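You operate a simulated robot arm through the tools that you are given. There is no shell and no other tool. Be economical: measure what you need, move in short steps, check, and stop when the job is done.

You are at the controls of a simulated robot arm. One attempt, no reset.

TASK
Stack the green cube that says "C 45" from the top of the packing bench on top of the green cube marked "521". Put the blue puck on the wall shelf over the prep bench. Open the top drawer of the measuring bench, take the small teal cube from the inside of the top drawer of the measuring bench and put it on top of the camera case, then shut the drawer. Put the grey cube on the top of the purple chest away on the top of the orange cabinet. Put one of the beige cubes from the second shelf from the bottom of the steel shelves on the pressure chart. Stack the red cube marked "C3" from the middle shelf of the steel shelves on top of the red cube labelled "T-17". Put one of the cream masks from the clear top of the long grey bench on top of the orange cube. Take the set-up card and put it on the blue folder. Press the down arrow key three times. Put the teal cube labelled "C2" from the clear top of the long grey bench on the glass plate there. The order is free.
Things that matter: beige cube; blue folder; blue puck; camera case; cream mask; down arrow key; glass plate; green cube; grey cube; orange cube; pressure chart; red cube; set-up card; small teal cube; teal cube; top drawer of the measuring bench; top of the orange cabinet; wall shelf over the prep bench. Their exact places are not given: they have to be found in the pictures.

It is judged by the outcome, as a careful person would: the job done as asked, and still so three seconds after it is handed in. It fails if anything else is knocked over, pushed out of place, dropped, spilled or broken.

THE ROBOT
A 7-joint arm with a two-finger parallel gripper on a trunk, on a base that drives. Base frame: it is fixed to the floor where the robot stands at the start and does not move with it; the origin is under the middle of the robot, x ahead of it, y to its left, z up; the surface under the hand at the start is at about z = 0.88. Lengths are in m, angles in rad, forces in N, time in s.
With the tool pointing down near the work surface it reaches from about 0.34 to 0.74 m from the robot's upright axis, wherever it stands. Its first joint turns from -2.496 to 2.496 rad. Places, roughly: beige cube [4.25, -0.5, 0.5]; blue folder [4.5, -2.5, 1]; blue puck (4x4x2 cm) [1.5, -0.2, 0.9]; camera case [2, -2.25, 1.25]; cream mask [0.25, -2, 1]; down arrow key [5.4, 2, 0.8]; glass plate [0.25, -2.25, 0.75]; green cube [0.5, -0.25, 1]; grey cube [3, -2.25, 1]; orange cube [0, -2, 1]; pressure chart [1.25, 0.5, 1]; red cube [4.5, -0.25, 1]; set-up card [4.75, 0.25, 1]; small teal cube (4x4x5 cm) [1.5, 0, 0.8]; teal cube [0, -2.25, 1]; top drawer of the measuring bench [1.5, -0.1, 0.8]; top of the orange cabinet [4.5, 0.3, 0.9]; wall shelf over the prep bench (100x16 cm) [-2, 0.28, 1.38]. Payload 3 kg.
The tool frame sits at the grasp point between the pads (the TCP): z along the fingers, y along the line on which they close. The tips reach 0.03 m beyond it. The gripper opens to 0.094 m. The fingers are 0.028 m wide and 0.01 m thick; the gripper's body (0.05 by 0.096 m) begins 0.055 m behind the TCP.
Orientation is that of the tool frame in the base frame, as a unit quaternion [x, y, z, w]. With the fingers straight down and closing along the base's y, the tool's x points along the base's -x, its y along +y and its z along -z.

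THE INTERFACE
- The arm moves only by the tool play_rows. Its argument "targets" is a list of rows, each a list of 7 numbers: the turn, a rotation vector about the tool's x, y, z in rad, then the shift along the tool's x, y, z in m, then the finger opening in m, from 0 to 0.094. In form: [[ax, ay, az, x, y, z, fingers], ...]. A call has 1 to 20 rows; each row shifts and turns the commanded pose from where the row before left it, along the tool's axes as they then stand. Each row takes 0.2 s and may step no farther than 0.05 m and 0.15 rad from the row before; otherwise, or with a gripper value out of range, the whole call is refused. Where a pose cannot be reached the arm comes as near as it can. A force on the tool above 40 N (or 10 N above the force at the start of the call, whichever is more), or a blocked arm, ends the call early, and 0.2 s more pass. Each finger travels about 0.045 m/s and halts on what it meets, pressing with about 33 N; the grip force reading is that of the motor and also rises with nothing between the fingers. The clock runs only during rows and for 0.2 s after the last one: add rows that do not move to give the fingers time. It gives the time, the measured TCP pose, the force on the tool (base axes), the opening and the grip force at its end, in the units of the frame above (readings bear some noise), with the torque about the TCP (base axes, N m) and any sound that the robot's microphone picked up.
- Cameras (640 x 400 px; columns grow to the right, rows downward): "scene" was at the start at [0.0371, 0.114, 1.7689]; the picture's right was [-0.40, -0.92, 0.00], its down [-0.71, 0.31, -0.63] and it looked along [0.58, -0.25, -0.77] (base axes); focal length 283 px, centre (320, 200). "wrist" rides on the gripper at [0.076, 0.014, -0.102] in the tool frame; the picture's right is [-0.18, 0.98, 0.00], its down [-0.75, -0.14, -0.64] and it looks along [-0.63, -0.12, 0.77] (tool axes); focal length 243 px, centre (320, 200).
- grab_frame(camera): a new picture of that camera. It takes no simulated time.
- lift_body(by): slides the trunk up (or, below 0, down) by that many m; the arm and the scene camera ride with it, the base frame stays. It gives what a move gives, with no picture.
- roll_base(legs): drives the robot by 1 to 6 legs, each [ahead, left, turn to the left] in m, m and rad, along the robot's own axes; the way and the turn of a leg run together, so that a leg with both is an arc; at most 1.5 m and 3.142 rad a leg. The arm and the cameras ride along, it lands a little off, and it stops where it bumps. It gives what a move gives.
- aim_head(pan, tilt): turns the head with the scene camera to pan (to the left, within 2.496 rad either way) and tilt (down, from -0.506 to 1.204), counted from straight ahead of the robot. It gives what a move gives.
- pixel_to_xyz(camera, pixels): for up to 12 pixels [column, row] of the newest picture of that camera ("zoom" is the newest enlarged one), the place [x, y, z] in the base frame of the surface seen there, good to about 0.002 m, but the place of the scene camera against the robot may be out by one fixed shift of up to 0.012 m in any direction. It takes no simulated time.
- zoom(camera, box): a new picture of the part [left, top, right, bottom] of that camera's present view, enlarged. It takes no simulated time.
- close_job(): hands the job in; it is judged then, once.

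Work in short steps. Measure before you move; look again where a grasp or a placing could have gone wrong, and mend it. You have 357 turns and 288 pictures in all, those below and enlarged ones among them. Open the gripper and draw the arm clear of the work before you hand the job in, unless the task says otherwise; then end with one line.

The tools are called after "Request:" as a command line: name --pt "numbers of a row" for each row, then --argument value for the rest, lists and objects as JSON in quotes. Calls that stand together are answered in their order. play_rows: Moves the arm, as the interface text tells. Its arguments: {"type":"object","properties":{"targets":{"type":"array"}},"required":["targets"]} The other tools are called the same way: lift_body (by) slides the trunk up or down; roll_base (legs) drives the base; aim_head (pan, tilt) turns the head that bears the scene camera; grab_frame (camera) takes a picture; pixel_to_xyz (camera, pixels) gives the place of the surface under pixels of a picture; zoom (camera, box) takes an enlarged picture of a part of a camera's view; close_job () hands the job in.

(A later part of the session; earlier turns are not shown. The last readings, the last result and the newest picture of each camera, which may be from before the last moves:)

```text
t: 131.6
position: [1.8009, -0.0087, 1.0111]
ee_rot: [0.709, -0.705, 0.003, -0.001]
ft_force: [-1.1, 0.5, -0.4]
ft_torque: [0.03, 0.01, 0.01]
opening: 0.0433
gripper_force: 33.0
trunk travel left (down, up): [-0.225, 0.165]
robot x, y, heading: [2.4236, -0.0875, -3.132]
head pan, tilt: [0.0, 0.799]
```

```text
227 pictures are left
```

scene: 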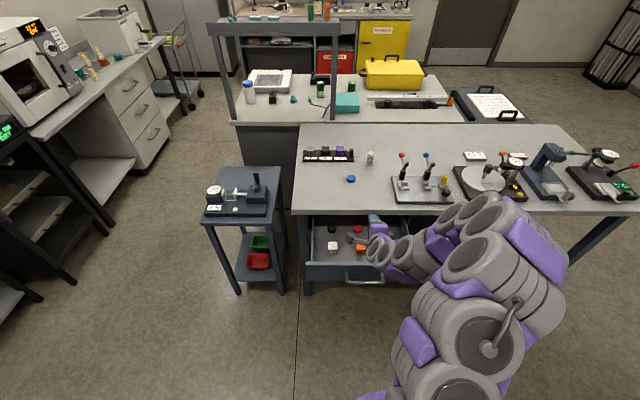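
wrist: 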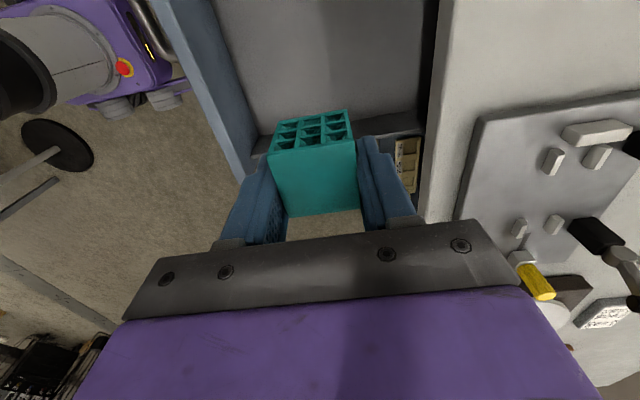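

Cube is held. I'll shut the drawer by pushing the handle bar with the outer side of the finger while holding the cube: first move to in front of the bar.

Request:
play_rows --pt "0 0 0 0.018 -0.039 0 0.02" --pt "0 0 0 0.018 -0.039 0 0.02" --pt "0 0 0 0.018 -0.039 0 0.02" --pt "0 0 0 0.018 -0.039 0 0.02" --pt "0 0 0 0.018 -0.039 0 0.02" --pt "0 0 0 0.018 -0.038 0 0.02" --pt "0 0 0 0.018 -0.037 0 0.02" --pt "0 0 0 0 0 0 0.02"

Request:
grab_frame --camera "wrist"

Request:
grab_frame --camera "scene"

```text
t: 133.4
position: [2.0732, -0.1329, 1.0152]
ee_rot: [0.709, -0.705, 0.001, -0.001]
ft_force: [-0.9, 0.7, -1.2]
ft_torque: [-0.05, 0.01, 0.0]
opening: 0.0431
gripper_force: 32.6
trunk travel left (down, up): [-0.225, 0.165]
robot x, y, heading: [2.4263, -0.0853, -3.133]
head pan, tilt: [0.0, 0.799]
```

```text
226 pictures are left
```

wrist: 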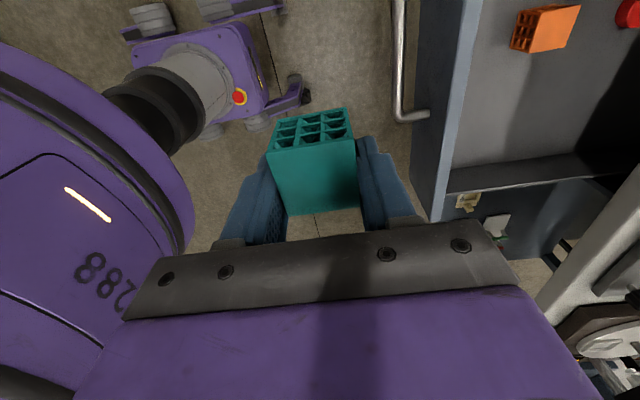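

```text
225 pictures are left
```

scene: 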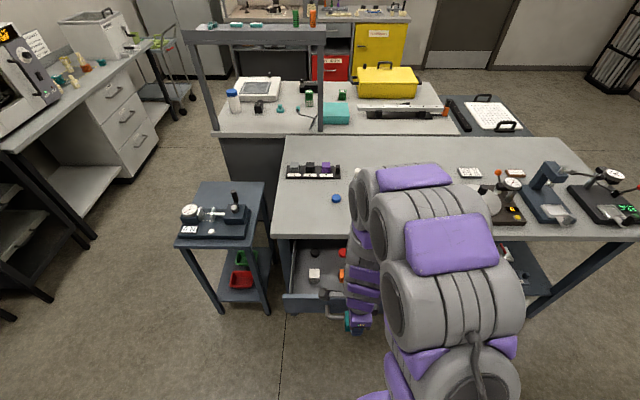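

Request:
pixel_to_xyz --camera "wrist" --pixels '[[399, 20], [399, 60], [400, 100], [420, 115], [300, 112], [352, 180], [275, 190]]'

Request:
play_rows --pt "0 0 0 0 0 0.045 0.02" --pt "0 0 0 0 0 0.045 0.02" --pt "0 0 0 0 0 0.045 0.02" --pt "0 0 0 0 0 0.045 0.02" --pt "0 0 0 0 0 0.034 0.02" --pt "0 0 0 0 0 0 0.02"

```text
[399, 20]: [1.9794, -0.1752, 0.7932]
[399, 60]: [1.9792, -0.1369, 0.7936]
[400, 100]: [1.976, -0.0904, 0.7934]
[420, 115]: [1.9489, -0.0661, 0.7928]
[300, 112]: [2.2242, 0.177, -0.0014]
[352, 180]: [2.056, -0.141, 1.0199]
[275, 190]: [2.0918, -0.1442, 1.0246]
```

```text
t: 134.8
position: [2.0733, -0.1336, 0.8002]
ee_rot: [0.71, -0.704, 0.002, -0.001]
ft_force: [0.1, -0.5, -0.6]
ft_torque: [-0.04, 0.0, 0.03]
opening: 0.0435
gripper_force: 32.6
trunk travel left (down, up): [-0.225, 0.165]
robot x, y, heading: [2.4254, -0.0844, -3.129]
head pan, tilt: [0.0, 0.799]
```

At bar height, 5 cm in front of it. Push toward -x.

Request:
play_rows --pt "0 0 0 0 0.025 0 0.02" --pt "0 0 0 0 0.025 0 0.02" --pt "0 0 0 0 0.02 0 0.02" --pt "0 0 0 0 0.02 0 0.02" --pt "0 0 0 0 0.02 0 0.02" --pt "0 0 0 0 0.02 0 0.02" --pt "0 0 0 0 0.02 0 0.02" --pt "0 0 0 0 0.02 0 0.02" --pt "0 0 0 0 0.02 0 0.02" --pt "0 0 0 0 0.02 0 0.02" --pt "0 0 0 0 0.02 0 0.02" --pt "0 0 0 0 0.02 0 0.02" --pt "0 0 0 0 0.02 0 0.02" --pt "0 0 0 0 0.015 0 0.02" --pt "0 0 0 0 0.01 0 0.02"

Request:
grab_frame --camera "wrist"

```text
t: 138.0
position: [1.776, -0.1349, 0.7989]
ee_rot: [0.709, -0.705, -0.001, -0.001]
ft_force: [-0.6, -0.5, 0.1]
ft_torque: [0.0, -0.01, -0.03]
opening: 0.0434
gripper_force: 33.1
trunk travel left (down, up): [-0.225, 0.165]
robot x, y, heading: [2.4246, -0.0835, -3.129]
head pan, tilt: [0.0, 0.799]
```

```text
224 pictures are left
```

wrist: 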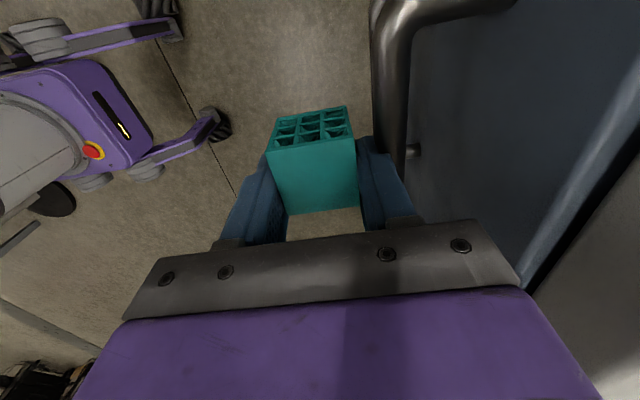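

Almost closed; push the last 2 cm in small steps.

Request:
play_rows --pt "0 0 0 0 0.006 0 0.02" --pt "0 0 0 0 0.006 0 0.02" --pt "0 0 0 0 0.004 0 0.02" --pt "0 0 0 0 0.003 0 0.02" --pt "0 0 0 0 0 0 0.02"

Request:
pixel_to_xyz --camera "wrist" --pixels '[[390, 80], [480, 100], [500, 180], [560, 200], [410, 150]]'

Request:
grab_frame --camera "wrist"

```text
t: 139.2
position: [1.7582, -0.1365, 0.7993]
ee_rot: [0.71, -0.705, 0.001, 0.0]
ft_force: [4.5, 1.5, 3.0]
ft_torque: [0.02, 0.01, -0.07]
opening: 0.0427
gripper_force: 33.4
trunk travel left (down, up): [-0.225, 0.165]
robot x, y, heading: [2.4234, -0.083, -3.132]
head pan, tilt: [0.0, 0.799]
```

```text
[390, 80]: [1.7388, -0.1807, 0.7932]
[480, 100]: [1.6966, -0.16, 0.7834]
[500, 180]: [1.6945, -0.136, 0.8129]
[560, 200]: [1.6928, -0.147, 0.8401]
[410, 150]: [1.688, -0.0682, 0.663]
```

```text
223 pictures are left
```

wrist: 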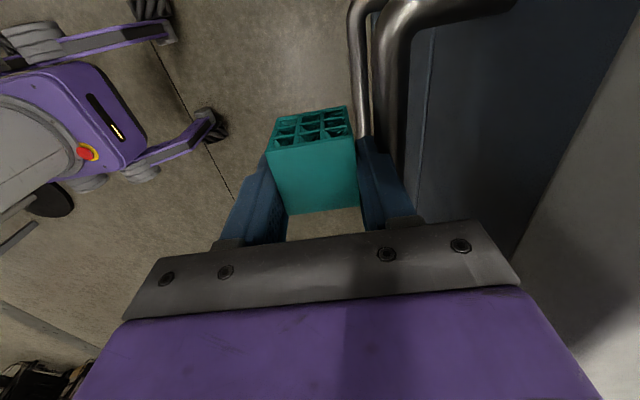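

Request:
pixel_to_xyz --camera "wrist" --pixels '[[395, 80], [480, 100], [500, 180], [440, 60], [418, 120], [362, 50], [412, 80]]'

Request:
play_rows --pt "0 0 0 0 0.003 0 0.02" --pt "0 0 0 0 0.002 0 0.02" --pt "0 0 0 0 0 0 0.02"

```text
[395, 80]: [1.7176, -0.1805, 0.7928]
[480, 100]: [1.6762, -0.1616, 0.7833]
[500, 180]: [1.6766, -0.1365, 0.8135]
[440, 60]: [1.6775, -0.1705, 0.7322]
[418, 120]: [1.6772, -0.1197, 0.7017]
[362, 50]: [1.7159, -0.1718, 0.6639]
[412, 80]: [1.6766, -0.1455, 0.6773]
```

```text
t: 140.0
position: [1.758, -0.1358, 0.7993]
ee_rot: [0.71, -0.704, 0.002, -0.002]
ft_force: [30.8, 1.0, 15.8]
ft_torque: [0.07, 0.06, -0.01]
opening: 0.0432
gripper_force: 33.1
trunk travel left (down, up): [-0.225, 0.165]
robot x, y, heading: [2.4256, -0.0853, -3.133]
head pan, tilt: [0.0, 0.799]
```

The drawer is shut flush (face x=1.677). Back off, lift, and travel to the black shelves with the cube.

Request:
play_rows --pt "0 0 0 0 -0.03 0 0.02" --pt "0 0 0 0 -0.045 -0.01 0.02" --pt "0 0 0 0 -0.03 -0.035 0.02" --pt "0 0 0 0 -0.03 -0.035 0.02" --pt "0 0 0 0 -0.03 -0.035 0.02" --pt "0 0 0 0 -0.03 -0.035 0.02" --pt "0 0 0 0 -0.02 -0.04 0.02" --pt "0 0 0 0 0 -0.045 0.02" --pt "0 0 0 0 0 -0.045 0.02" --pt "0 0 0 0 0 -0.045 0.02"

Request:
roll_base --legs '[[0, 0, 1.56], [1.0, 0, 0], [0, -0.35, 0]]'

Request:
aim_head --pan 0.3 --tilt 0.45

Request:
grab_frame --camera "scene"

```text
t: 142.2
position: [1.9681, -0.1321, 1.126]
ee_rot: [0.71, -0.704, 0.002, -0.002]
ft_force: [1.2, -0.2, -0.5]
ft_torque: [-0.02, 0.0, 0.0]
opening: 0.0432
gripper_force: 32.6
trunk travel left (down, up): [-0.225, 0.165]
robot x, y, heading: [2.4254, -0.0848, -3.133]
head pan, tilt: [0.0, 0.799]
```

```text
t: 153.0
position: [2.101, -1.5347, 1.1246]
ee_rot: [1.0, -0.004, -0.002, -0.002]
ft_force: [0.4, 0.6, -0.1]
ft_torque: [-0.03, 0.04, 0.02]
opening: 0.043
gripper_force: 32.7
trunk travel left (down, up): [-0.225, 0.165]
robot x, y, heading: [2.0564, -1.0764, -1.581]
head pan, tilt: [0.0, 0.799]
```

```text
t: 153.8
position: [2.0961, -1.5334, 1.124]
ee_rot: [1.0, -0.005, 0.0, -0.001]
ft_force: [0.0, -1.3, -0.2]
ft_torque: [0.0, 0.03, 0.02]
opening: 0.0429
gripper_force: 32.7
trunk travel left (down, up): [-0.225, 0.165]
robot x, y, heading: [2.0577, -1.0759, -1.579]
head pan, tilt: [0.3, 0.45]
```

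```text
222 pictures are left
```

scene: 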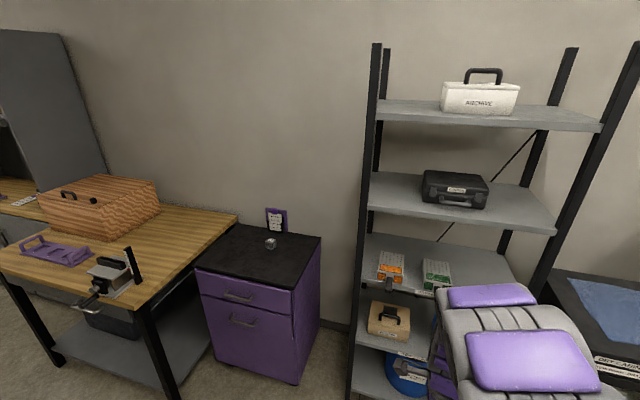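

Camera case on the shelf at (455,190), grey cube on the purple chest at (270,243). Measure.

Request:
zoom --camera "scene" --box '[350, 130, 590, 280]'

Request:
pixel_to_xyz --camera "scene" --pixels '[[453, 177], [425, 175], [484, 180], [430, 195], [485, 205], [375, 185], [555, 230], [470, 112], [368, 200], [270, 240], [260, 255], [470, 215]]'

```text
2.67 times, centred on (470, 205) of scene
```

zoom: 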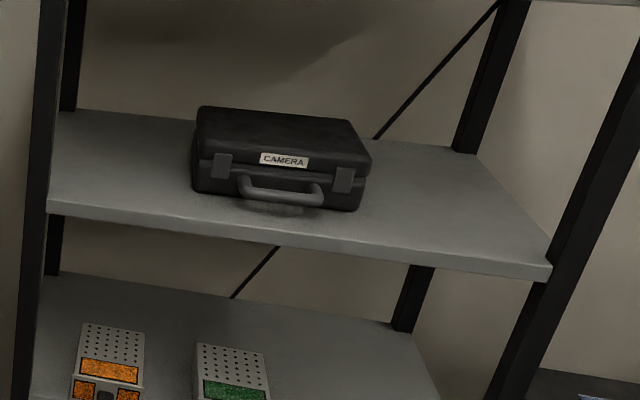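

```text
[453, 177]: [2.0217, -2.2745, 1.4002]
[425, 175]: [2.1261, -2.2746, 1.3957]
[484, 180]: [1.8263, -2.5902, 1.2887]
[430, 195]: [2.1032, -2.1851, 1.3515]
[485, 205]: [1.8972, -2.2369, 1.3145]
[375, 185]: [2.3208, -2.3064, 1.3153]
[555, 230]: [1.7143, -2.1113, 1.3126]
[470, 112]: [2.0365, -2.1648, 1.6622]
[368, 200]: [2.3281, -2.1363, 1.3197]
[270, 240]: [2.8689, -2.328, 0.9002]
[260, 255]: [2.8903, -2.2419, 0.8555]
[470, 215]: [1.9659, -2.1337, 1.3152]
```

The case top is z≈1.404 with a shelf above at 1.66, so I must come in horizontally with the camera side up. First yaw the tool +90° about its axis and see if it can.

Request:
play_rows --pt "0 0 0.148 0 0 0 0.02" --pt "0 0 0.148 0 0 0 0.02" --pt "0 0 0.148 0 0 0 0.02" --pt "0 0 0.148 0 0 0 0.02" --pt "0 0 0.148 0 0 0 0.02" --pt "0 0 0.148 0 0 0 0.02" --pt "0 0 0.148 0 0 0 0.02" --pt "0 0 0.148 0 0 0 0.02" --pt "0 0 0.148 0 0 0 0.02" --pt "0 0 0.148 0 0 0 0.02" --pt "0 0 0.08 0 0 0 0.02" --pt "0 0 0 0 0 0 0.02"

Request:
lift_body --by 0.16

```text
t: 156.4
position: [2.0927, -1.5336, 1.1259]
ee_rot: [-0.706, 0.708, 0.0, 0.001]
ft_force: [0.1, 0.6, 0.5]
ft_torque: [0.0, -0.02, -0.03]
opening: 0.0429
gripper_force: 33.0
trunk travel left (down, up): [-0.225, 0.165]
robot x, y, heading: [2.0528, -1.0778, -1.581]
head pan, tilt: [0.3, 0.45]
```

```text
t: 158.2
position: [2.0912, -1.5338, 1.2868]
ee_rot: [0.707, -0.707, 0.0, -0.002]
ft_force: [0.0, -0.5, -1.2]
ft_torque: [-0.02, -0.01, -0.02]
opening: 0.0427
gripper_force: 32.9
trunk travel left (down, up): [-0.385, 0.005]
robot x, y, heading: [2.0589, -1.0761, -1.584]
head pan, tilt: [0.3, 0.45]
```

Now pitch the tool up to horizontal while extending forward and up.

Request:
play_rows --pt "0 0.143 0 0.021 0 -0.0131 0.02" --pt "0 0.143 0 0.0226 0 -0.0099 0.02" --pt "0 0.143 0 0.0238 0 -0.0066 0.02" --pt "0 0.143 0 0.0245 0 -0.0031 0.02" --pt "0 0.143 0 0.0247 0 0.0004 0.02" --pt "0 0.143 0 0.0244 0 0.0039 0.02" --pt "0 0.143 0 0.0236 0 0.0074 0.02" --pt "0 0.143 0 0.0223 0 0.0106 0.02" --pt "0 0.143 0 0.0206 0 0.0137 0.02" --pt "0 0.143 0 0.0184 0 0.0165 0.02" --pt "0 0.141 0 0.0159 0 0.0189 0.02" --pt "0 0 0 0 0 0 0.02"

Request:
grab_frame --camera "wrist"

Request:
aim_head --pan 0.1 --tilt 0.45

Request:
grab_frame --camera "scene"

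```text
t: 160.8
position: [2.0926, -1.7627, 1.4304]
ee_rot: [-0.499, 0.501, -0.501, -0.499]
ft_force: [-0.5, 0.1, -0.3]
ft_torque: [-0.02, -0.02, -0.01]
opening: 0.0427
gripper_force: 33.0
trunk travel left (down, up): [-0.385, 0.005]
robot x, y, heading: [2.0585, -1.0753, -1.577]
head pan, tilt: [0.3, 0.45]
```

```text
220 pictures are left
```

wrist: 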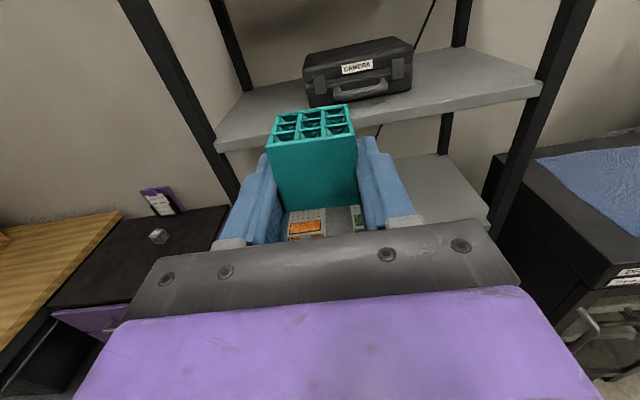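

```text
t: 161.6
position: [2.093, -1.7641, 1.4282]
ee_rot: [-0.499, 0.502, -0.5, -0.499]
ft_force: [-1.2, 0.6, 0.1]
ft_torque: [0.01, -0.03, 0.01]
opening: 0.0429
gripper_force: 33.6
trunk travel left (down, up): [-0.385, 0.005]
robot x, y, heading: [2.0618, -1.0769, -1.581]
head pan, tilt: [0.099, 0.45]
```

```text
219 pictures are left
```

scene: 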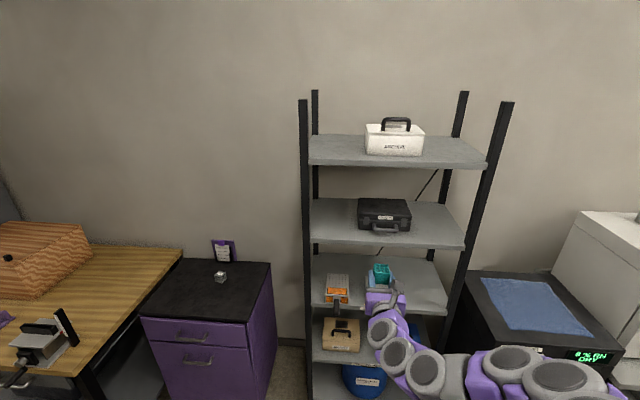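

The tool is horizontal. Measure the case with the wrist camera.

Request:
pixel_to_xyz --camera "wrist" --pixels '[[310, 56], [395, 40], [408, 48], [310, 66], [355, 52], [350, 70], [325, 100], [400, 90], [490, 75], [230, 135], [315, 165], [345, 115]]'

Request:
zoom --camera "wrist" --box '[260, 20, 452, 140]'

```text
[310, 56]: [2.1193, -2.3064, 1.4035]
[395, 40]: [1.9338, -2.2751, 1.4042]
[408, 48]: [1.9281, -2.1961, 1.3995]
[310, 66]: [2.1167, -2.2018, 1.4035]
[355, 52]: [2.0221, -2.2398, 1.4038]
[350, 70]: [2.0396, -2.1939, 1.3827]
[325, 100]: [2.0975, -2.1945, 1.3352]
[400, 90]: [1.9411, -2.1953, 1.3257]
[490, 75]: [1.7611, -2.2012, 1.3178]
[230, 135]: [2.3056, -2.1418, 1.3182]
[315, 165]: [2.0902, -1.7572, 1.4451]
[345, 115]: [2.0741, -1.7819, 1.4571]
```

```text
3.33 times, centred on (356, 80) of wrist
```

zoom: 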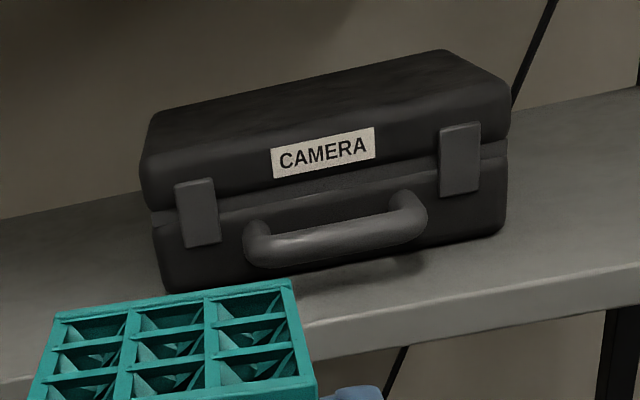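

Case: x 1.925–2.12, y −2.195…−2.32, top 1.404. Raise 3 cm, drive 0.40 closer, and re-measure.

Request:
play_rows --pt "0 0 0 0.03 0.035 0 0.02" --pt "0 0 0 0 0.036 0 0.02" --pt "0 0 0 0 0 0 0.02"

Request:
roll_base --legs '[[0.36, 0, 0.01]]'

Request:
grab_frame --camera "wrist"

Request:
grab_frame --camera "scene"

```text
t: 162.4
position: [2.0173, -1.7662, 1.4571]
ee_rot: [-0.499, 0.502, -0.501, -0.498]
ft_force: [-0.6, -0.6, 0.0]
ft_torque: [0.03, -0.01, 0.02]
opening: 0.0427
gripper_force: 33.2
trunk travel left (down, up): [-0.385, 0.005]
robot x, y, heading: [2.0576, -1.0788, -1.582]
head pan, tilt: [0.099, 0.45]
```

```text
t: 164.7
position: [2.0293, -2.1286, 1.4568]
ee_rot: [0.503, -0.498, 0.504, 0.494]
ft_force: [-0.8, -0.3, -0.7]
ft_torque: [0.01, -0.01, 0.03]
opening: 0.0428
gripper_force: 32.9
trunk travel left (down, up): [-0.385, 0.005]
robot x, y, heading: [2.0557, -1.4446, -1.564]
head pan, tilt: [0.099, 0.45]
```

```text
217 pictures are left
```

wrist: 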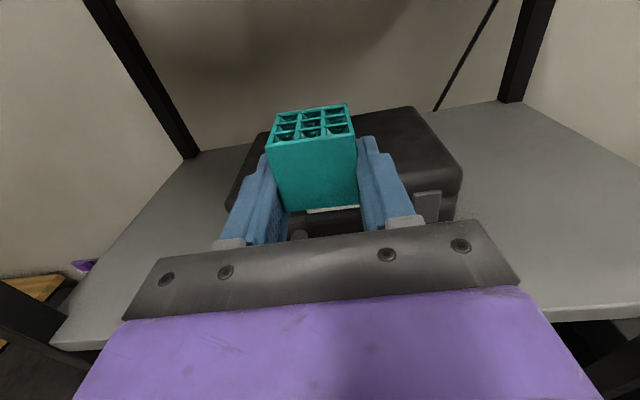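

```text
216 pictures are left
```

scene: 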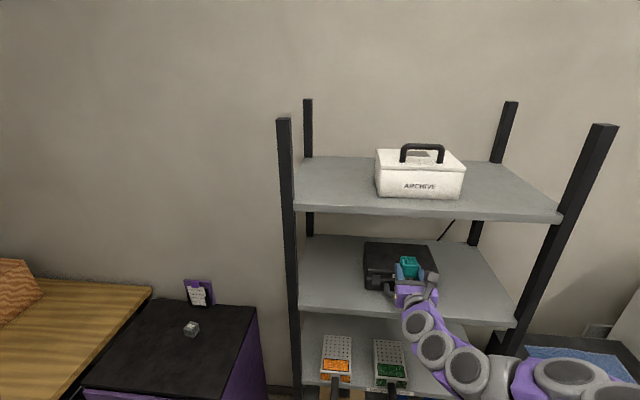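

Measure the cube's lower edge and the case top.

Request:
pixel_to_xyz --camera "wrist" --pixels '[[292, 205], [352, 200], [320, 203], [320, 150], [272, 146], [354, 138], [280, 118], [345, 108], [420, 150], [440, 170], [310, 122]]'

```text
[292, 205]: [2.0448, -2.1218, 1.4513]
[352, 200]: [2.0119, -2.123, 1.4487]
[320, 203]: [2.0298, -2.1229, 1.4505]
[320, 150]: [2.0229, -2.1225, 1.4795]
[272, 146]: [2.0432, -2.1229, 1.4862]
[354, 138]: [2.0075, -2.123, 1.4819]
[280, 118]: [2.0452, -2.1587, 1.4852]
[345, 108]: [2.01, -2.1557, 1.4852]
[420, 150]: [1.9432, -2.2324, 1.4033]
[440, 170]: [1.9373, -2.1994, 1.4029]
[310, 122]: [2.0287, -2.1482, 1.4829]
```

Cube bottom is at about 1.445 (TCP 1.457). Advance 0.10 over the case.

Request:
play_rows --pt "0 0 0 0 0 0.03 0.02" --pt "0 0 0 0 0 0.035 0.02" --pt "0 0 0 0 0 0.035 0.02" --pt "0 0 0 -0.02 0 0 0.02" --pt "0 0 0 -0.01 0 0 0.02" --pt "0 0 0 0 0 0 0.02"

Request:
grab_frame --camera "wrist"

```text
t: 166.1
position: [2.0308, -2.2255, 1.4277]
ee_rot: [0.503, -0.498, 0.505, 0.494]
ft_force: [-0.4, 0.3, 0.4]
ft_torque: [0.02, 0.02, 0.03]
opening: 0.0428
gripper_force: 32.8
trunk travel left (down, up): [-0.385, 0.005]
robot x, y, heading: [2.0612, -1.4389, -1.565]
head pan, tilt: [0.099, 0.45]
```

```text
215 pictures are left
```

wrist: 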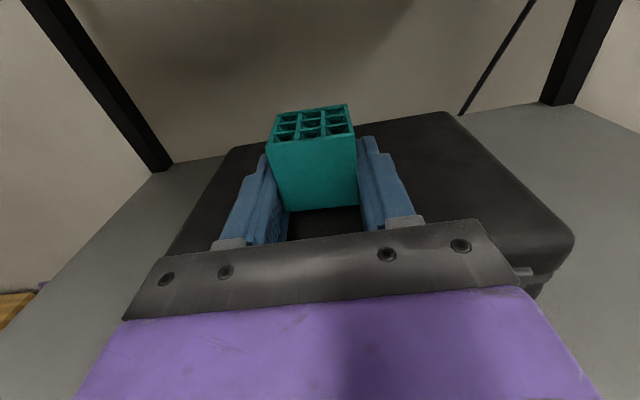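

Lower in small steps to contact.

Request:
play_rows --pt "0 0 0 -0.004 0 0 0.02" --pt "0 0 0 -0.003 0 0 0.02" --pt "0 0 0 -0.001 0 0 0.02" --pt "0 0 0 0 0 0 0.02"

```text
t: 167.1
position: [2.031, -2.2265, 1.4207]
ee_rot: [0.503, -0.497, 0.505, 0.495]
ft_force: [0.2, -1.6, 5.6]
ft_torque: [0.06, 0.22, 0.06]
opening: 0.0431
gripper_force: 33.0
trunk travel left (down, up): [-0.385, 0.005]
robot x, y, heading: [2.0558, -1.4375, -1.571]
head pan, tilt: [0.099, 0.45]
```

Contact (one finger edge on the case). Release; the cube is only a couple of mm above, then lift 2 mm and retreat.

Request:
play_rows --pt "0 0 0 0 0 0 0.046" --pt "0 0 0 0 0 0 0.052" --pt "0 0 0 0.001 0 0 0.06" --pt "0 0 0 0.001 0 0 0.07" --pt "0 0 0 0 0 0 0.07" --pt "0 0 0 0 0 -0.02 0.07" --pt "0 0 0 0 0 -0.04 0.07" --pt "0 0 0 0.01 0 -0.045 0.07" --pt "0 0 0 0.01 0 -0.045 0.07" --pt "0 0 0 0 0 -0.045 0.07"

Request:
grab_frame --camera "wrist"

```text
t: 169.3
position: [2.0296, -2.0759, 1.4422]
ee_rot: [0.505, -0.497, 0.504, 0.494]
ft_force: [0.1, -0.2, 0.4]
ft_torque: [-0.04, 0.0, 0.0]
opening: 0.0699
gripper_force: 0.0
out of reach, approached as far as the arm can: row 10
trunk travel left (down, up): [-0.385, 0.005]
robot x, y, heading: [2.0561, -1.4372, -1.563]
head pan, tilt: [0.099, 0.45]
```

```text
214 pictures are left
```

wrist: 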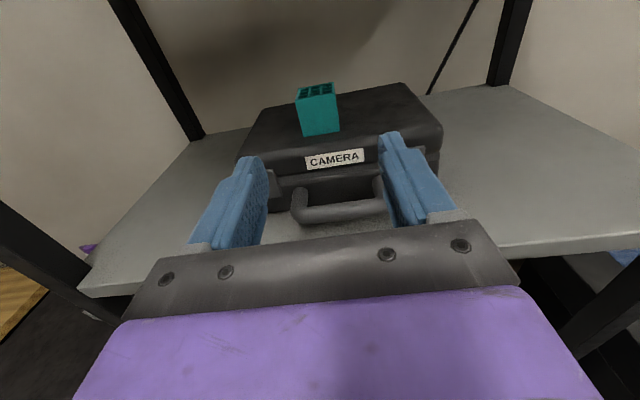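

The teal cube stands on the camera case. Back off, lower the trunk and bring the tool back to vertical, standard yaw.

Request:
roll_base --legs '[[-0.42, 0, 0]]'

Request:
play_rows --pt "0 -0.143 0 0 0 0 0.07" --pt "0 -0.143 0 0 0 0 0.07" --pt "0 -0.143 0 0 0 0 0.07" --pt "0 -0.143 0 0 0 0 0.07" --pt "0 -0.143 0 0 0 0 0.07" --pt "0 -0.143 0 0 0 0 0.07" --pt "0 -0.143 0 0 0 0 0.07" --pt "0 -0.143 0 0 0 0 0.07" --pt "0 -0.143 0 0 0 0 0.07" --pt "0 -0.143 0 0 0 0 0.07" --pt "0 -0.141 0 0 0 0 0.07" --pt "0 0 0 0 0 0 0.07"

Request:
lift_body --by -0.16

Request:
play_rows --pt "0 0 -0.148 0 0 0 0.07" --pt "0 0 -0.148 0 0 0 0.07" --pt "0 0 -0.148 0 0 0 0.07" --pt "0 0 -0.148 0 0 0 0.07" --pt "0 0 -0.148 0 0 0 0.07" --pt "0 0 -0.148 0 0 0 0.07" --pt "0 0 -0.148 0 0 0 0.07" --pt "0 0 -0.148 0 0 0 0.07" --pt "0 0 -0.148 0 0 0 0.07" --pt "0 0 -0.148 0 0 0 0.07" --pt "0 0 -0.148 0 0 0 0.07" --pt "0 0 -0.148 0 0 0 0.07" --pt "0 0 -0.148 0 0 0 0.07" --pt "0 0 -0.148 0 0 0 0.07" --pt "0 0 -0.148 0 0 0 0.07" --pt "0 0 -0.148 0 0 0 0.07" --pt "0 0 -0.148 0 0 0 0.07" --pt "0 0 -0.148 0 0 0 0.07" --pt "0 0 -0.148 0 0 0 0.07" --pt "0 0 -0.148 0 0 0 0.07"

```text
t: 171.9
position: [2.0288, -1.6561, 1.442]
ee_rot: [0.505, -0.495, 0.507, 0.492]
ft_force: [0.0, 1.0, -0.1]
ft_torque: [0.01, -0.03, 0.04]
opening: 0.0701
gripper_force: 0.1
trunk travel left (down, up): [-0.385, 0.005]
robot x, y, heading: [2.056, -1.0224, -1.562]
head pan, tilt: [0.099, 0.45]
```

```text
t: 174.5
position: [2.046, -1.6208, 1.4013]
ee_rot: [0.715, -0.699, 0.001, -0.003]
ft_force: [-0.3, -0.1, 0.4]
ft_torque: [0.04, 0.02, 0.02]
opening: 0.0699
gripper_force: 0.0
out of reach, approached as far as the arm can: row 11
trunk travel left (down, up): [-0.385, 0.005]
robot x, y, heading: [2.0554, -1.0202, -1.559]
head pan, tilt: [0.099, 0.45]
```

```text
t: 176.3
position: [2.0473, -1.6216, 1.2401]
ee_rot: [0.715, -0.699, 0.001, -0.001]
ft_force: [0.3, 0.5, 0.1]
ft_torque: [0.06, -0.02, 0.02]
opening: 0.0699
gripper_force: 0.1
trunk travel left (down, up): [-0.225, 0.165]
robot x, y, heading: [2.0547, -1.0198, -1.559]
head pan, tilt: [0.099, 0.45]
```

```text
t: 180.5
position: [2.0471, -1.6221, 1.2418]
ee_rot: [0.76, 0.649, 0.002, 0.001]
ft_force: [0.4, -0.7, -0.7]
ft_torque: [0.03, 0.0, -0.02]
opening: 0.07
gripper_force: 0.1
trunk travel left (down, up): [-0.225, 0.165]
robot x, y, heading: [2.0524, -1.0198, -1.557]
head pan, tilt: [0.099, 0.45]
```

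Finish squaring the yaw and drive to the purple chest.

Request:
play_rows --pt "0 0 -0.145 0 0 0 0.08" --pt "0 0 0 0.04 0 0 0.08" --pt "0 0 0 0.04 0 0 0.08"

Request:
roll_base --legs '[[0, 0.83, -0.012], [0.58, 0, 0]]'

Request:
grab_frame --camera "wrist"

Request:
aim_head --pan 0.1 --tilt 0.75

Request:
grab_frame --camera "scene"

```text
t: 181.3
position: [2.0473, -1.5414, 1.2427]
ee_rot: [0.712, 0.702, 0.001, 0.001]
ft_force: [-0.9, 0.1, 0.2]
ft_torque: [0.03, 0.01, -0.01]
opening: 0.0799
gripper_force: 0.0
trunk travel left (down, up): [-0.225, 0.165]
robot x, y, heading: [2.0539, -1.0186, -1.559]
head pan, tilt: [0.099, 0.45]
```

```text
t: 188.6
position: [2.8662, -2.125, 1.2421]
ee_rot: [0.716, 0.698, 0.002, 0.0]
ft_force: [-0.6, 0.9, -0.5]
ft_torque: [0.02, 0.01, 0.02]
opening: 0.08
gripper_force: 0.1
trunk travel left (down, up): [-0.225, 0.165]
robot x, y, heading: [2.8787, -1.6019, -1.573]
head pan, tilt: [0.099, 0.45]
```

```text
213 pictures are left
```

wrist: 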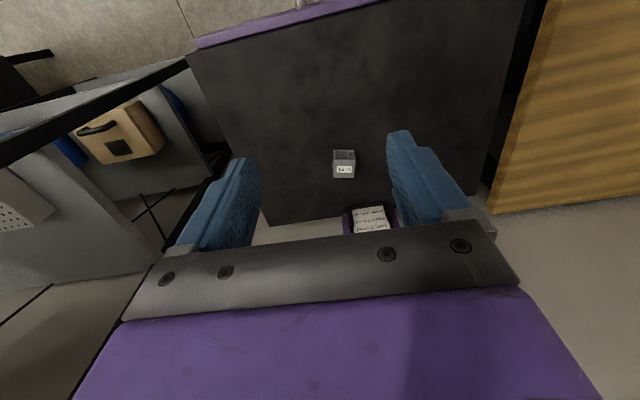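

```text
t: 189.4
position: [2.8654, -2.1225, 1.2425]
ee_rot: [0.717, 0.697, 0.001, 0.002]
ft_force: [-0.5, -0.1, -0.4]
ft_torque: [0.02, -0.01, -0.01]
opening: 0.0801
gripper_force: 0.1
trunk travel left (down, up): [-0.225, 0.165]
robot x, y, heading: [2.8765, -1.5998, -1.571]
head pan, tilt: [0.099, 0.75]
```

```text
212 pictures are left
```

scene: 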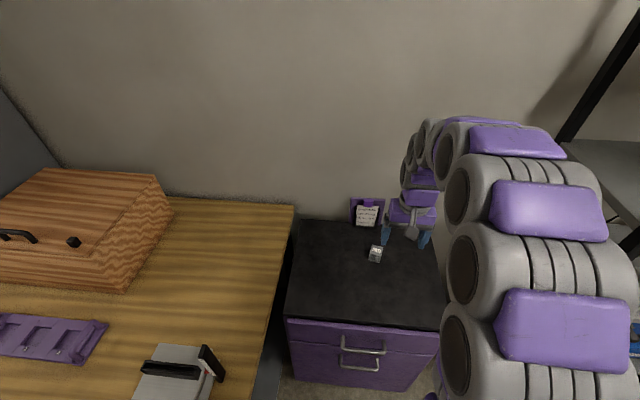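

Grey cube at (344,163) in the wrist view. Measure it.

Request:
zoom --camera "wrist" --box '[312, 140, 376, 180]'

Request:
pixel_to_xyz --camera "wrist" --pixels '[[334, 162], [354, 162], [335, 177], [354, 177], [344, 168], [344, 154], [300, 150], [370, 215]]'

```text
10.00 times, centred on (344, 160) of wrist
```

zoom: 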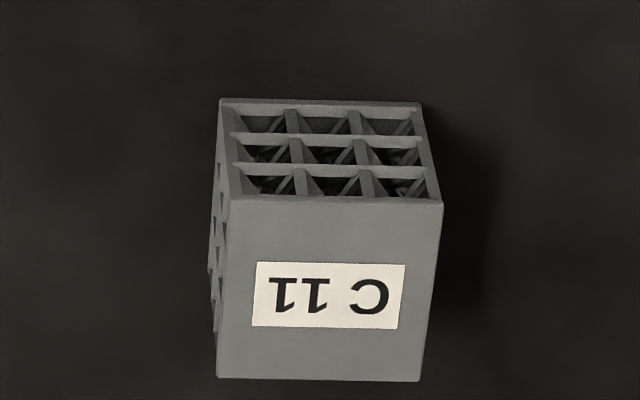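

```text
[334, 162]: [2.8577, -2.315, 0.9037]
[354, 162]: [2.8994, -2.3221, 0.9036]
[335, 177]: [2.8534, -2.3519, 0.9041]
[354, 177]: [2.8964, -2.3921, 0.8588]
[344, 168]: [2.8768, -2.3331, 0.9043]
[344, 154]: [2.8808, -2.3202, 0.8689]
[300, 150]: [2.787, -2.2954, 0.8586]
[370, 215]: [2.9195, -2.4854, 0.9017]
```

Request:
pixel_to_xyz --camera "zoom" --pixels '[[232, 205], [436, 208], [222, 370], [416, 374], [325, 290]]'

```text
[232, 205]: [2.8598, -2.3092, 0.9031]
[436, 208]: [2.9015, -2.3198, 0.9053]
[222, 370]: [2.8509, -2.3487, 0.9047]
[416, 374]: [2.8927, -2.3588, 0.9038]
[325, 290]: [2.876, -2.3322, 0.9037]
```

Cube C 11: centre (2.876,-2.334), yaw -0.25, top 0.904. Drive 8 cm closer and come above it.

Request:
roll_base --legs '[[0.08, 0, 0]]'

Request:
play_rows --pt "0 0 0 -0.033 0.003 0.03 0.08" --pt "0 0 0 -0.033 0.003 0.03 0.08" --pt "0 0 0 -0.033 0.003 0.03 0.08" --pt "0 0 0 -0.01 0.001 0.045 0.08" --pt "0 0 0.11 0 0 0.045 0.08" --pt "0 0 0.11 0 0 0.02 0.08" --pt "0 0 0 0 0 0 0.08"

Request:
grab_frame --camera "wrist"

```text
t: 190.5
position: [2.8649, -2.204, 1.2414]
ee_rot: [0.717, 0.697, 0.003, 0.002]
ft_force: [-0.3, -0.4, -0.3]
ft_torque: [-0.01, -0.02, 0.02]
opening: 0.08
gripper_force: 0.1
trunk travel left (down, up): [-0.225, 0.165]
robot x, y, heading: [2.8759, -1.6837, -1.575]
head pan, tilt: [0.099, 0.75]
```

```text
t: 192.1
position: [2.8737, -2.3093, 1.044]
ee_rot: [0.789, 0.614, 0.002, 0.002]
ft_force: [-0.6, -0.1, 0.7]
ft_torque: [0.01, 0.0, 0.0]
opening: 0.0799
gripper_force: 0.0
trunk travel left (down, up): [-0.225, 0.165]
robot x, y, heading: [2.8782, -1.6822, -1.571]
head pan, tilt: [0.099, 0.75]
```

```text
210 pictures are left
```

wrist: 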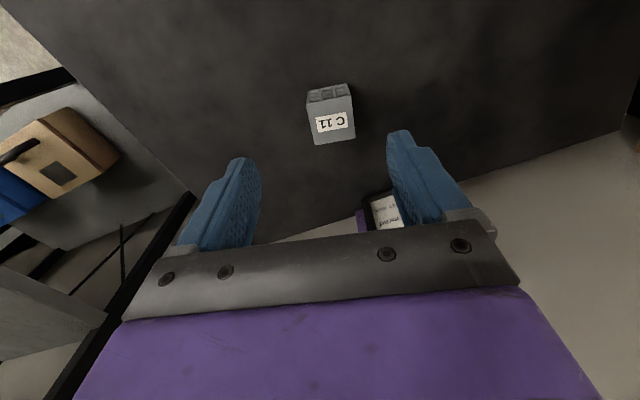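

Request:
pixel_to_xyz --camera "wrist" --pixels '[[309, 100], [349, 97], [316, 142], [354, 138], [331, 112]]'

```text
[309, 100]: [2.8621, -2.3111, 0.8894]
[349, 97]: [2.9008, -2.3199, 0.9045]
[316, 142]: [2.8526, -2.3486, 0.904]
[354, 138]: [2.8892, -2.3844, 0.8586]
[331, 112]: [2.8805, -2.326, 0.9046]
```

Request:
play_rows --pt "0 0 0 -0.0266 0.009 0.02 0.08" --pt "0 0 0 0 0 0.045 0.08" --pt "0 0 0 0 0 0.045 0.08" --pt "0 0 0 0 0 0.039 0.08" --pt "0 0 0 0 0 0 0.08" --pt "0 0 0 0 0 0 0.03" --pt "0 0 0 0 0 0 0.03" --pt "0 0 0 0 0 0 0.03" --pt "0 0 0 0 0 0 0.03"

Request:
grab_frame --camera "wrist"

```text
t: 194.1
position: [2.8743, -2.3388, 0.8954]
ee_rot: [0.789, 0.614, 0.001, 0.001]
ft_force: [0.0, -0.2, -0.3]
ft_torque: [0.04, 0.01, 0.01]
opening: 0.0486
gripper_force: 32.7
trunk travel left (down, up): [-0.225, 0.165]
robot x, y, heading: [2.875, -1.6838, -1.57]
head pan, tilt: [0.099, 0.75]
```

```text
209 pictures are left
```

wrist: 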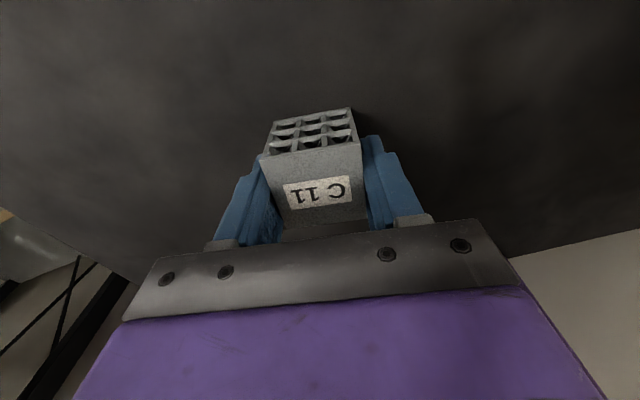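

Gripped C 11. Lift, retract, back off, turn to +x and look for the orange cabinet.

Request:
play_rows --pt "0 0 0 0 0 -0.045 0.03" --pt "0 0 0 0 0 -0.045 0.03" --pt "0 0 0 0 0 -0.045 0.03" --pt "0 0 0 0 0 -0.045 0.03" --pt "0 0 0 0.03 0 -0.035 0.03" --pt "0 0 0 0.045 0 -0.02 0.03" --pt "0 0 0 0.045 -0.01 0 0.03" --pt "0 0 0 0.045 -0.01 0 0.03"

Request:
roll_base --legs '[[-0.45, 0, 0], [0, 0, 1.571]]'

Request:
aim_head --pan 0.5 --tilt 0.35

Request:
grab_frame --camera "scene"

```text
t: 195.9
position: [2.8961, -2.1709, 1.1317]
ee_rot: [0.789, 0.615, 0.0, 0.004]
ft_force: [-0.4, 0.4, -0.5]
ft_torque: [0.01, 0.02, -0.04]
opening: 0.0483
gripper_force: 33.6
trunk travel left (down, up): [-0.225, 0.165]
robot x, y, heading: [2.8779, -1.6796, -1.572]
head pan, tilt: [0.099, 0.75]
```

```text
t: 202.5
position: [3.37, -1.1965, 1.1303]
ee_rot: [0.105, 0.995, 0.001, 0.0]
ft_force: [0.2, -0.4, -0.3]
ft_torque: [-0.02, 0.02, -0.01]
opening: 0.0486
gripper_force: 33.1
trunk travel left (down, up): [-0.225, 0.165]
robot x, y, heading: [2.8799, -1.234, 0.033]
head pan, tilt: [0.099, 0.75]
```

```text
t: 203.3
position: [3.369, -1.1969, 1.1312]
ee_rot: [0.105, 0.994, 0.003, 0.001]
ft_force: [-0.1, -0.4, 0.2]
ft_torque: [0.02, 0.02, -0.03]
opening: 0.0482
gripper_force: 33.0
trunk travel left (down, up): [-0.225, 0.165]
robot x, y, heading: [2.877, -1.2332, 0.033]
head pan, tilt: [0.499, 0.351]
```

```text
208 pictures are left
```

scene: 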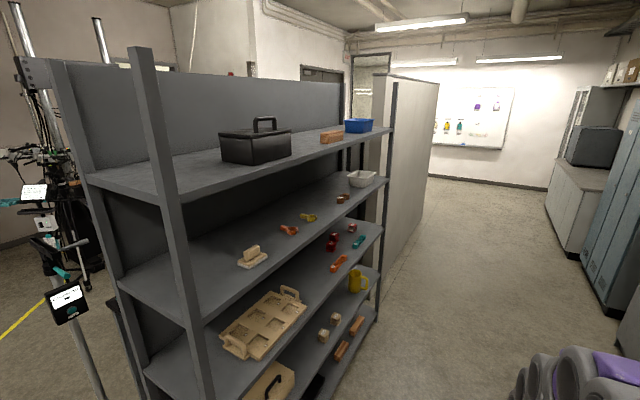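

The steel shelves are visible from this side. Zoom in to read them and measure.

Request:
zoom --camera "scene" --box '[220, 150, 400, 270]'

Request:
zoom --camera "scene" --box '[220, 250, 400, 400]'

Request:
pixel_to_xyz --camera "scene" --pixels '[[333, 236], [330, 245], [322, 335], [335, 318], [357, 282], [256, 155], [252, 258], [262, 330], [170, 265], [345, 345], [360, 175], [352, 230]]'

```text
3.33 times, centred on (310, 210) of scene
```

zoom: 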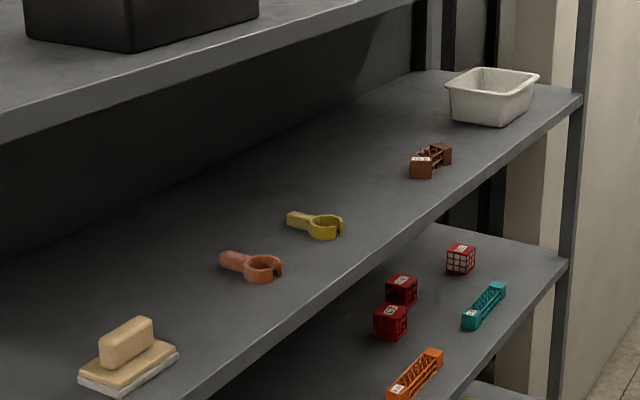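

```text
2.67 times, centred on (310, 325) of scene
```

zoom: 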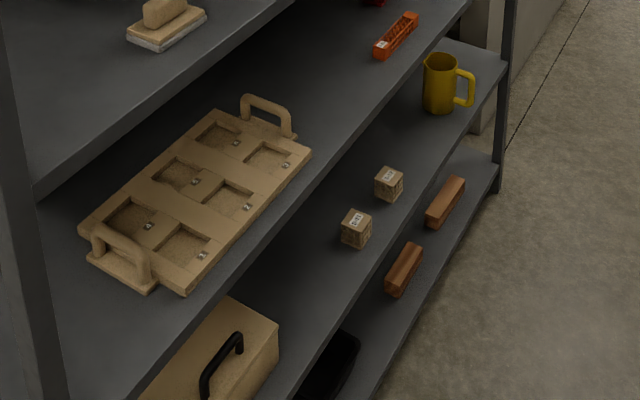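

```text
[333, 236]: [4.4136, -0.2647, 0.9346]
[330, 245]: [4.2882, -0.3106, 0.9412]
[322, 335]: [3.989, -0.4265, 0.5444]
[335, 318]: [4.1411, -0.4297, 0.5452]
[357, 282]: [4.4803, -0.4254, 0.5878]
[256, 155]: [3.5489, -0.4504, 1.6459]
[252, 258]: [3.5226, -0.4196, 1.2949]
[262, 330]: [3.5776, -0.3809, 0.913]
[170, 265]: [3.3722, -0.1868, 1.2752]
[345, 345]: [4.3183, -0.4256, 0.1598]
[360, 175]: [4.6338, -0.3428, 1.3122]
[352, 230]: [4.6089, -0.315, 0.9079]
```

Middle shelf (z≈0.89) has red cubes, second from bottom (z≈0.5) beige cubes. First deliver the grey cube: drive round to the +y side of the shelves.

Request:
roll_base --legs '[[-0.45, 0, -0.033], [0, 1.3, 0], [0, 1.2, 0]]'

Request:
aim_head --pan -0.2 --tilt 0.4

Request:
grab_frame --camera "scene"

```text
t: 218.0
position: [2.9403, 1.302, 1.1315]
ee_rot: [0.12, 0.993, 0.004, 0.001]
ft_force: [0.2, -0.6, -0.4]
ft_torque: [0.0, 0.02, -0.03]
opening: 0.0486
gripper_force: 33.3
trunk travel left (down, up): [-0.225, 0.165]
robot x, y, heading: [2.4526, 1.2855, 0.005]
head pan, tilt: [0.499, 0.351]
```

```text
t: 219.0
position: [2.9394, 1.3045, 1.1318]
ee_rot: [0.119, 0.993, 0.003, 0.002]
ft_force: [0.1, -0.4, -0.5]
ft_torque: [-0.01, -0.03, 0.01]
opening: 0.0484
gripper_force: 33.3
trunk travel left (down, up): [-0.225, 0.165]
robot x, y, heading: [2.4499, 1.2802, 0.008]
head pan, tilt: [-0.201, 0.4]
```

```text
205 pictures are left
```

scene: 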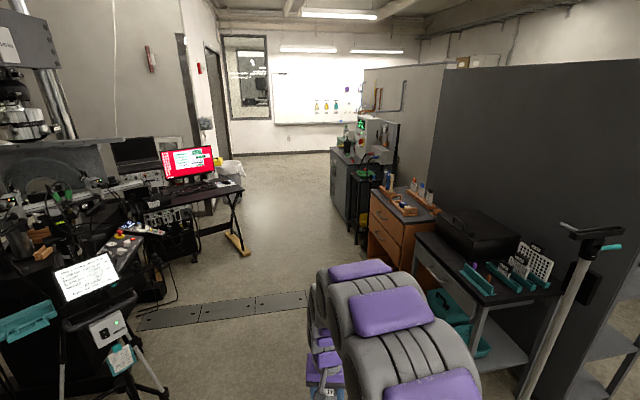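

The orange cabinet is at (400,215); keyboard at the red screen (205,187). Measure and zoom.

Request:
zoom --camera "scene" --box '[340, 150, 500, 270]'

Request:
pixel_to_xyz --camera "scene" --pixels '[[400, 205], [375, 215], [430, 215], [435, 240], [372, 240], [345, 200], [205, 187], [240, 250], [140, 325], [300, 305], [480, 300], [240, 190]]'

```text
3.33 times, centred on (420, 210) of scene
```

zoom: 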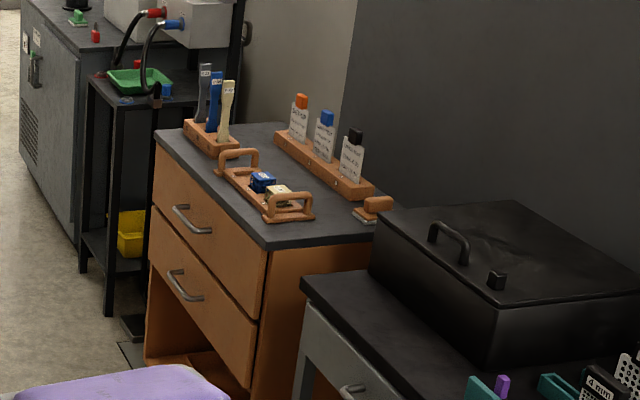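

```text
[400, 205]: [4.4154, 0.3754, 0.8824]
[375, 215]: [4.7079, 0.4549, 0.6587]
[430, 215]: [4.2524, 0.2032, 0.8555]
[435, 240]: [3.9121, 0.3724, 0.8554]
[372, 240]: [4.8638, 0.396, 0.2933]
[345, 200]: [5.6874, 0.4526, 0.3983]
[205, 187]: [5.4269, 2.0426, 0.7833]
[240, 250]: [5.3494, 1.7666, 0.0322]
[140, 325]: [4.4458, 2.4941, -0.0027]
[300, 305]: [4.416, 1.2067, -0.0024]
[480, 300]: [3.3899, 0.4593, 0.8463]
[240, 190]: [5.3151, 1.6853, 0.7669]
```

Drive along y≈1.28 to x≈4.45 and turn to face the cabinet.

Request:
roll_base --legs '[[1.0, 0, 0], [1.0, 0, 0], [0, 0, -1.578]]'

Request:
aim_head --pan 0.1 --tilt 0.65

Request:
grab_frame --camera "scene"

```text
t: 232.9
position: [4.4539, 0.7559, 1.1315]
ee_rot: [0.802, 0.597, 0.001, 0.003]
ft_force: [-0.9, -0.3, 0.0]
ft_torque: [-0.02, -0.01, -0.01]
opening: 0.0485
gripper_force: 33.0
trunk travel left (down, up): [-0.225, 0.165]
robot x, y, heading: [4.4526, 1.244, -1.615]
head pan, tilt: [-0.201, 0.4]
```

```text
t: 233.7
position: [4.4554, 0.7575, 1.1338]
ee_rot: [0.802, 0.598, 0.0, 0.003]
ft_force: [-0.6, -0.4, -1.0]
ft_torque: [-0.03, 0.02, -0.03]
opening: 0.0484
gripper_force: 33.2
trunk travel left (down, up): [-0.225, 0.165]
robot x, y, heading: [4.46, 1.2455, -1.617]
head pan, tilt: [0.099, 0.649]
```

```text
203 pictures are left
```

scene: 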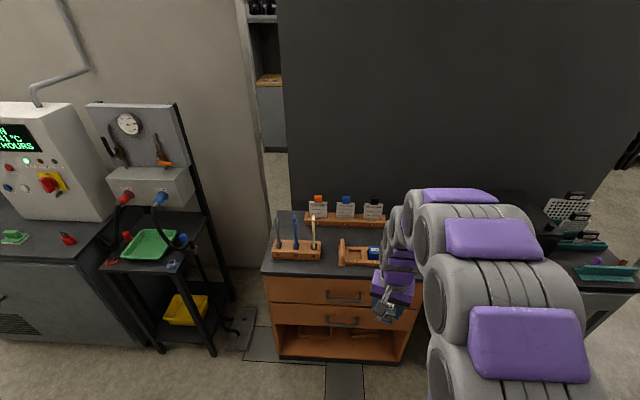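

Zoom on the cabinet top to find free space and the set-up card.

Request:
zoom --camera "scene" --box '[256, 180, 416, 280]'

Request:
pixel_to_xyz --camera "zoom" --pixels '[[60, 370], [120, 170], [240, 130], [340, 130], [450, 130], [280, 210], [300, 350], [250, 120], [50, 240], [320, 200], [180, 300], [260, 340]]'

```text
4.00 times, centred on (336, 230) of scene
```

zoom: 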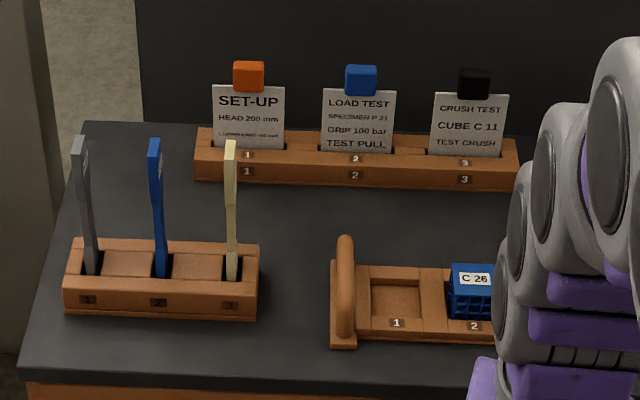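

```text
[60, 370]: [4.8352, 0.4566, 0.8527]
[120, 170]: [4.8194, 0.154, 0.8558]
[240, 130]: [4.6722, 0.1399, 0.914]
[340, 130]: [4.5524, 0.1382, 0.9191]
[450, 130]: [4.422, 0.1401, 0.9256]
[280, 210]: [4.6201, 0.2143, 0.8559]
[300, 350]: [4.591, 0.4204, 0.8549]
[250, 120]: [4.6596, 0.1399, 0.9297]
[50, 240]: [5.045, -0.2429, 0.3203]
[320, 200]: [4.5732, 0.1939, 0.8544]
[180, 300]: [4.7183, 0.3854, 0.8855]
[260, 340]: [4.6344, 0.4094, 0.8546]
```

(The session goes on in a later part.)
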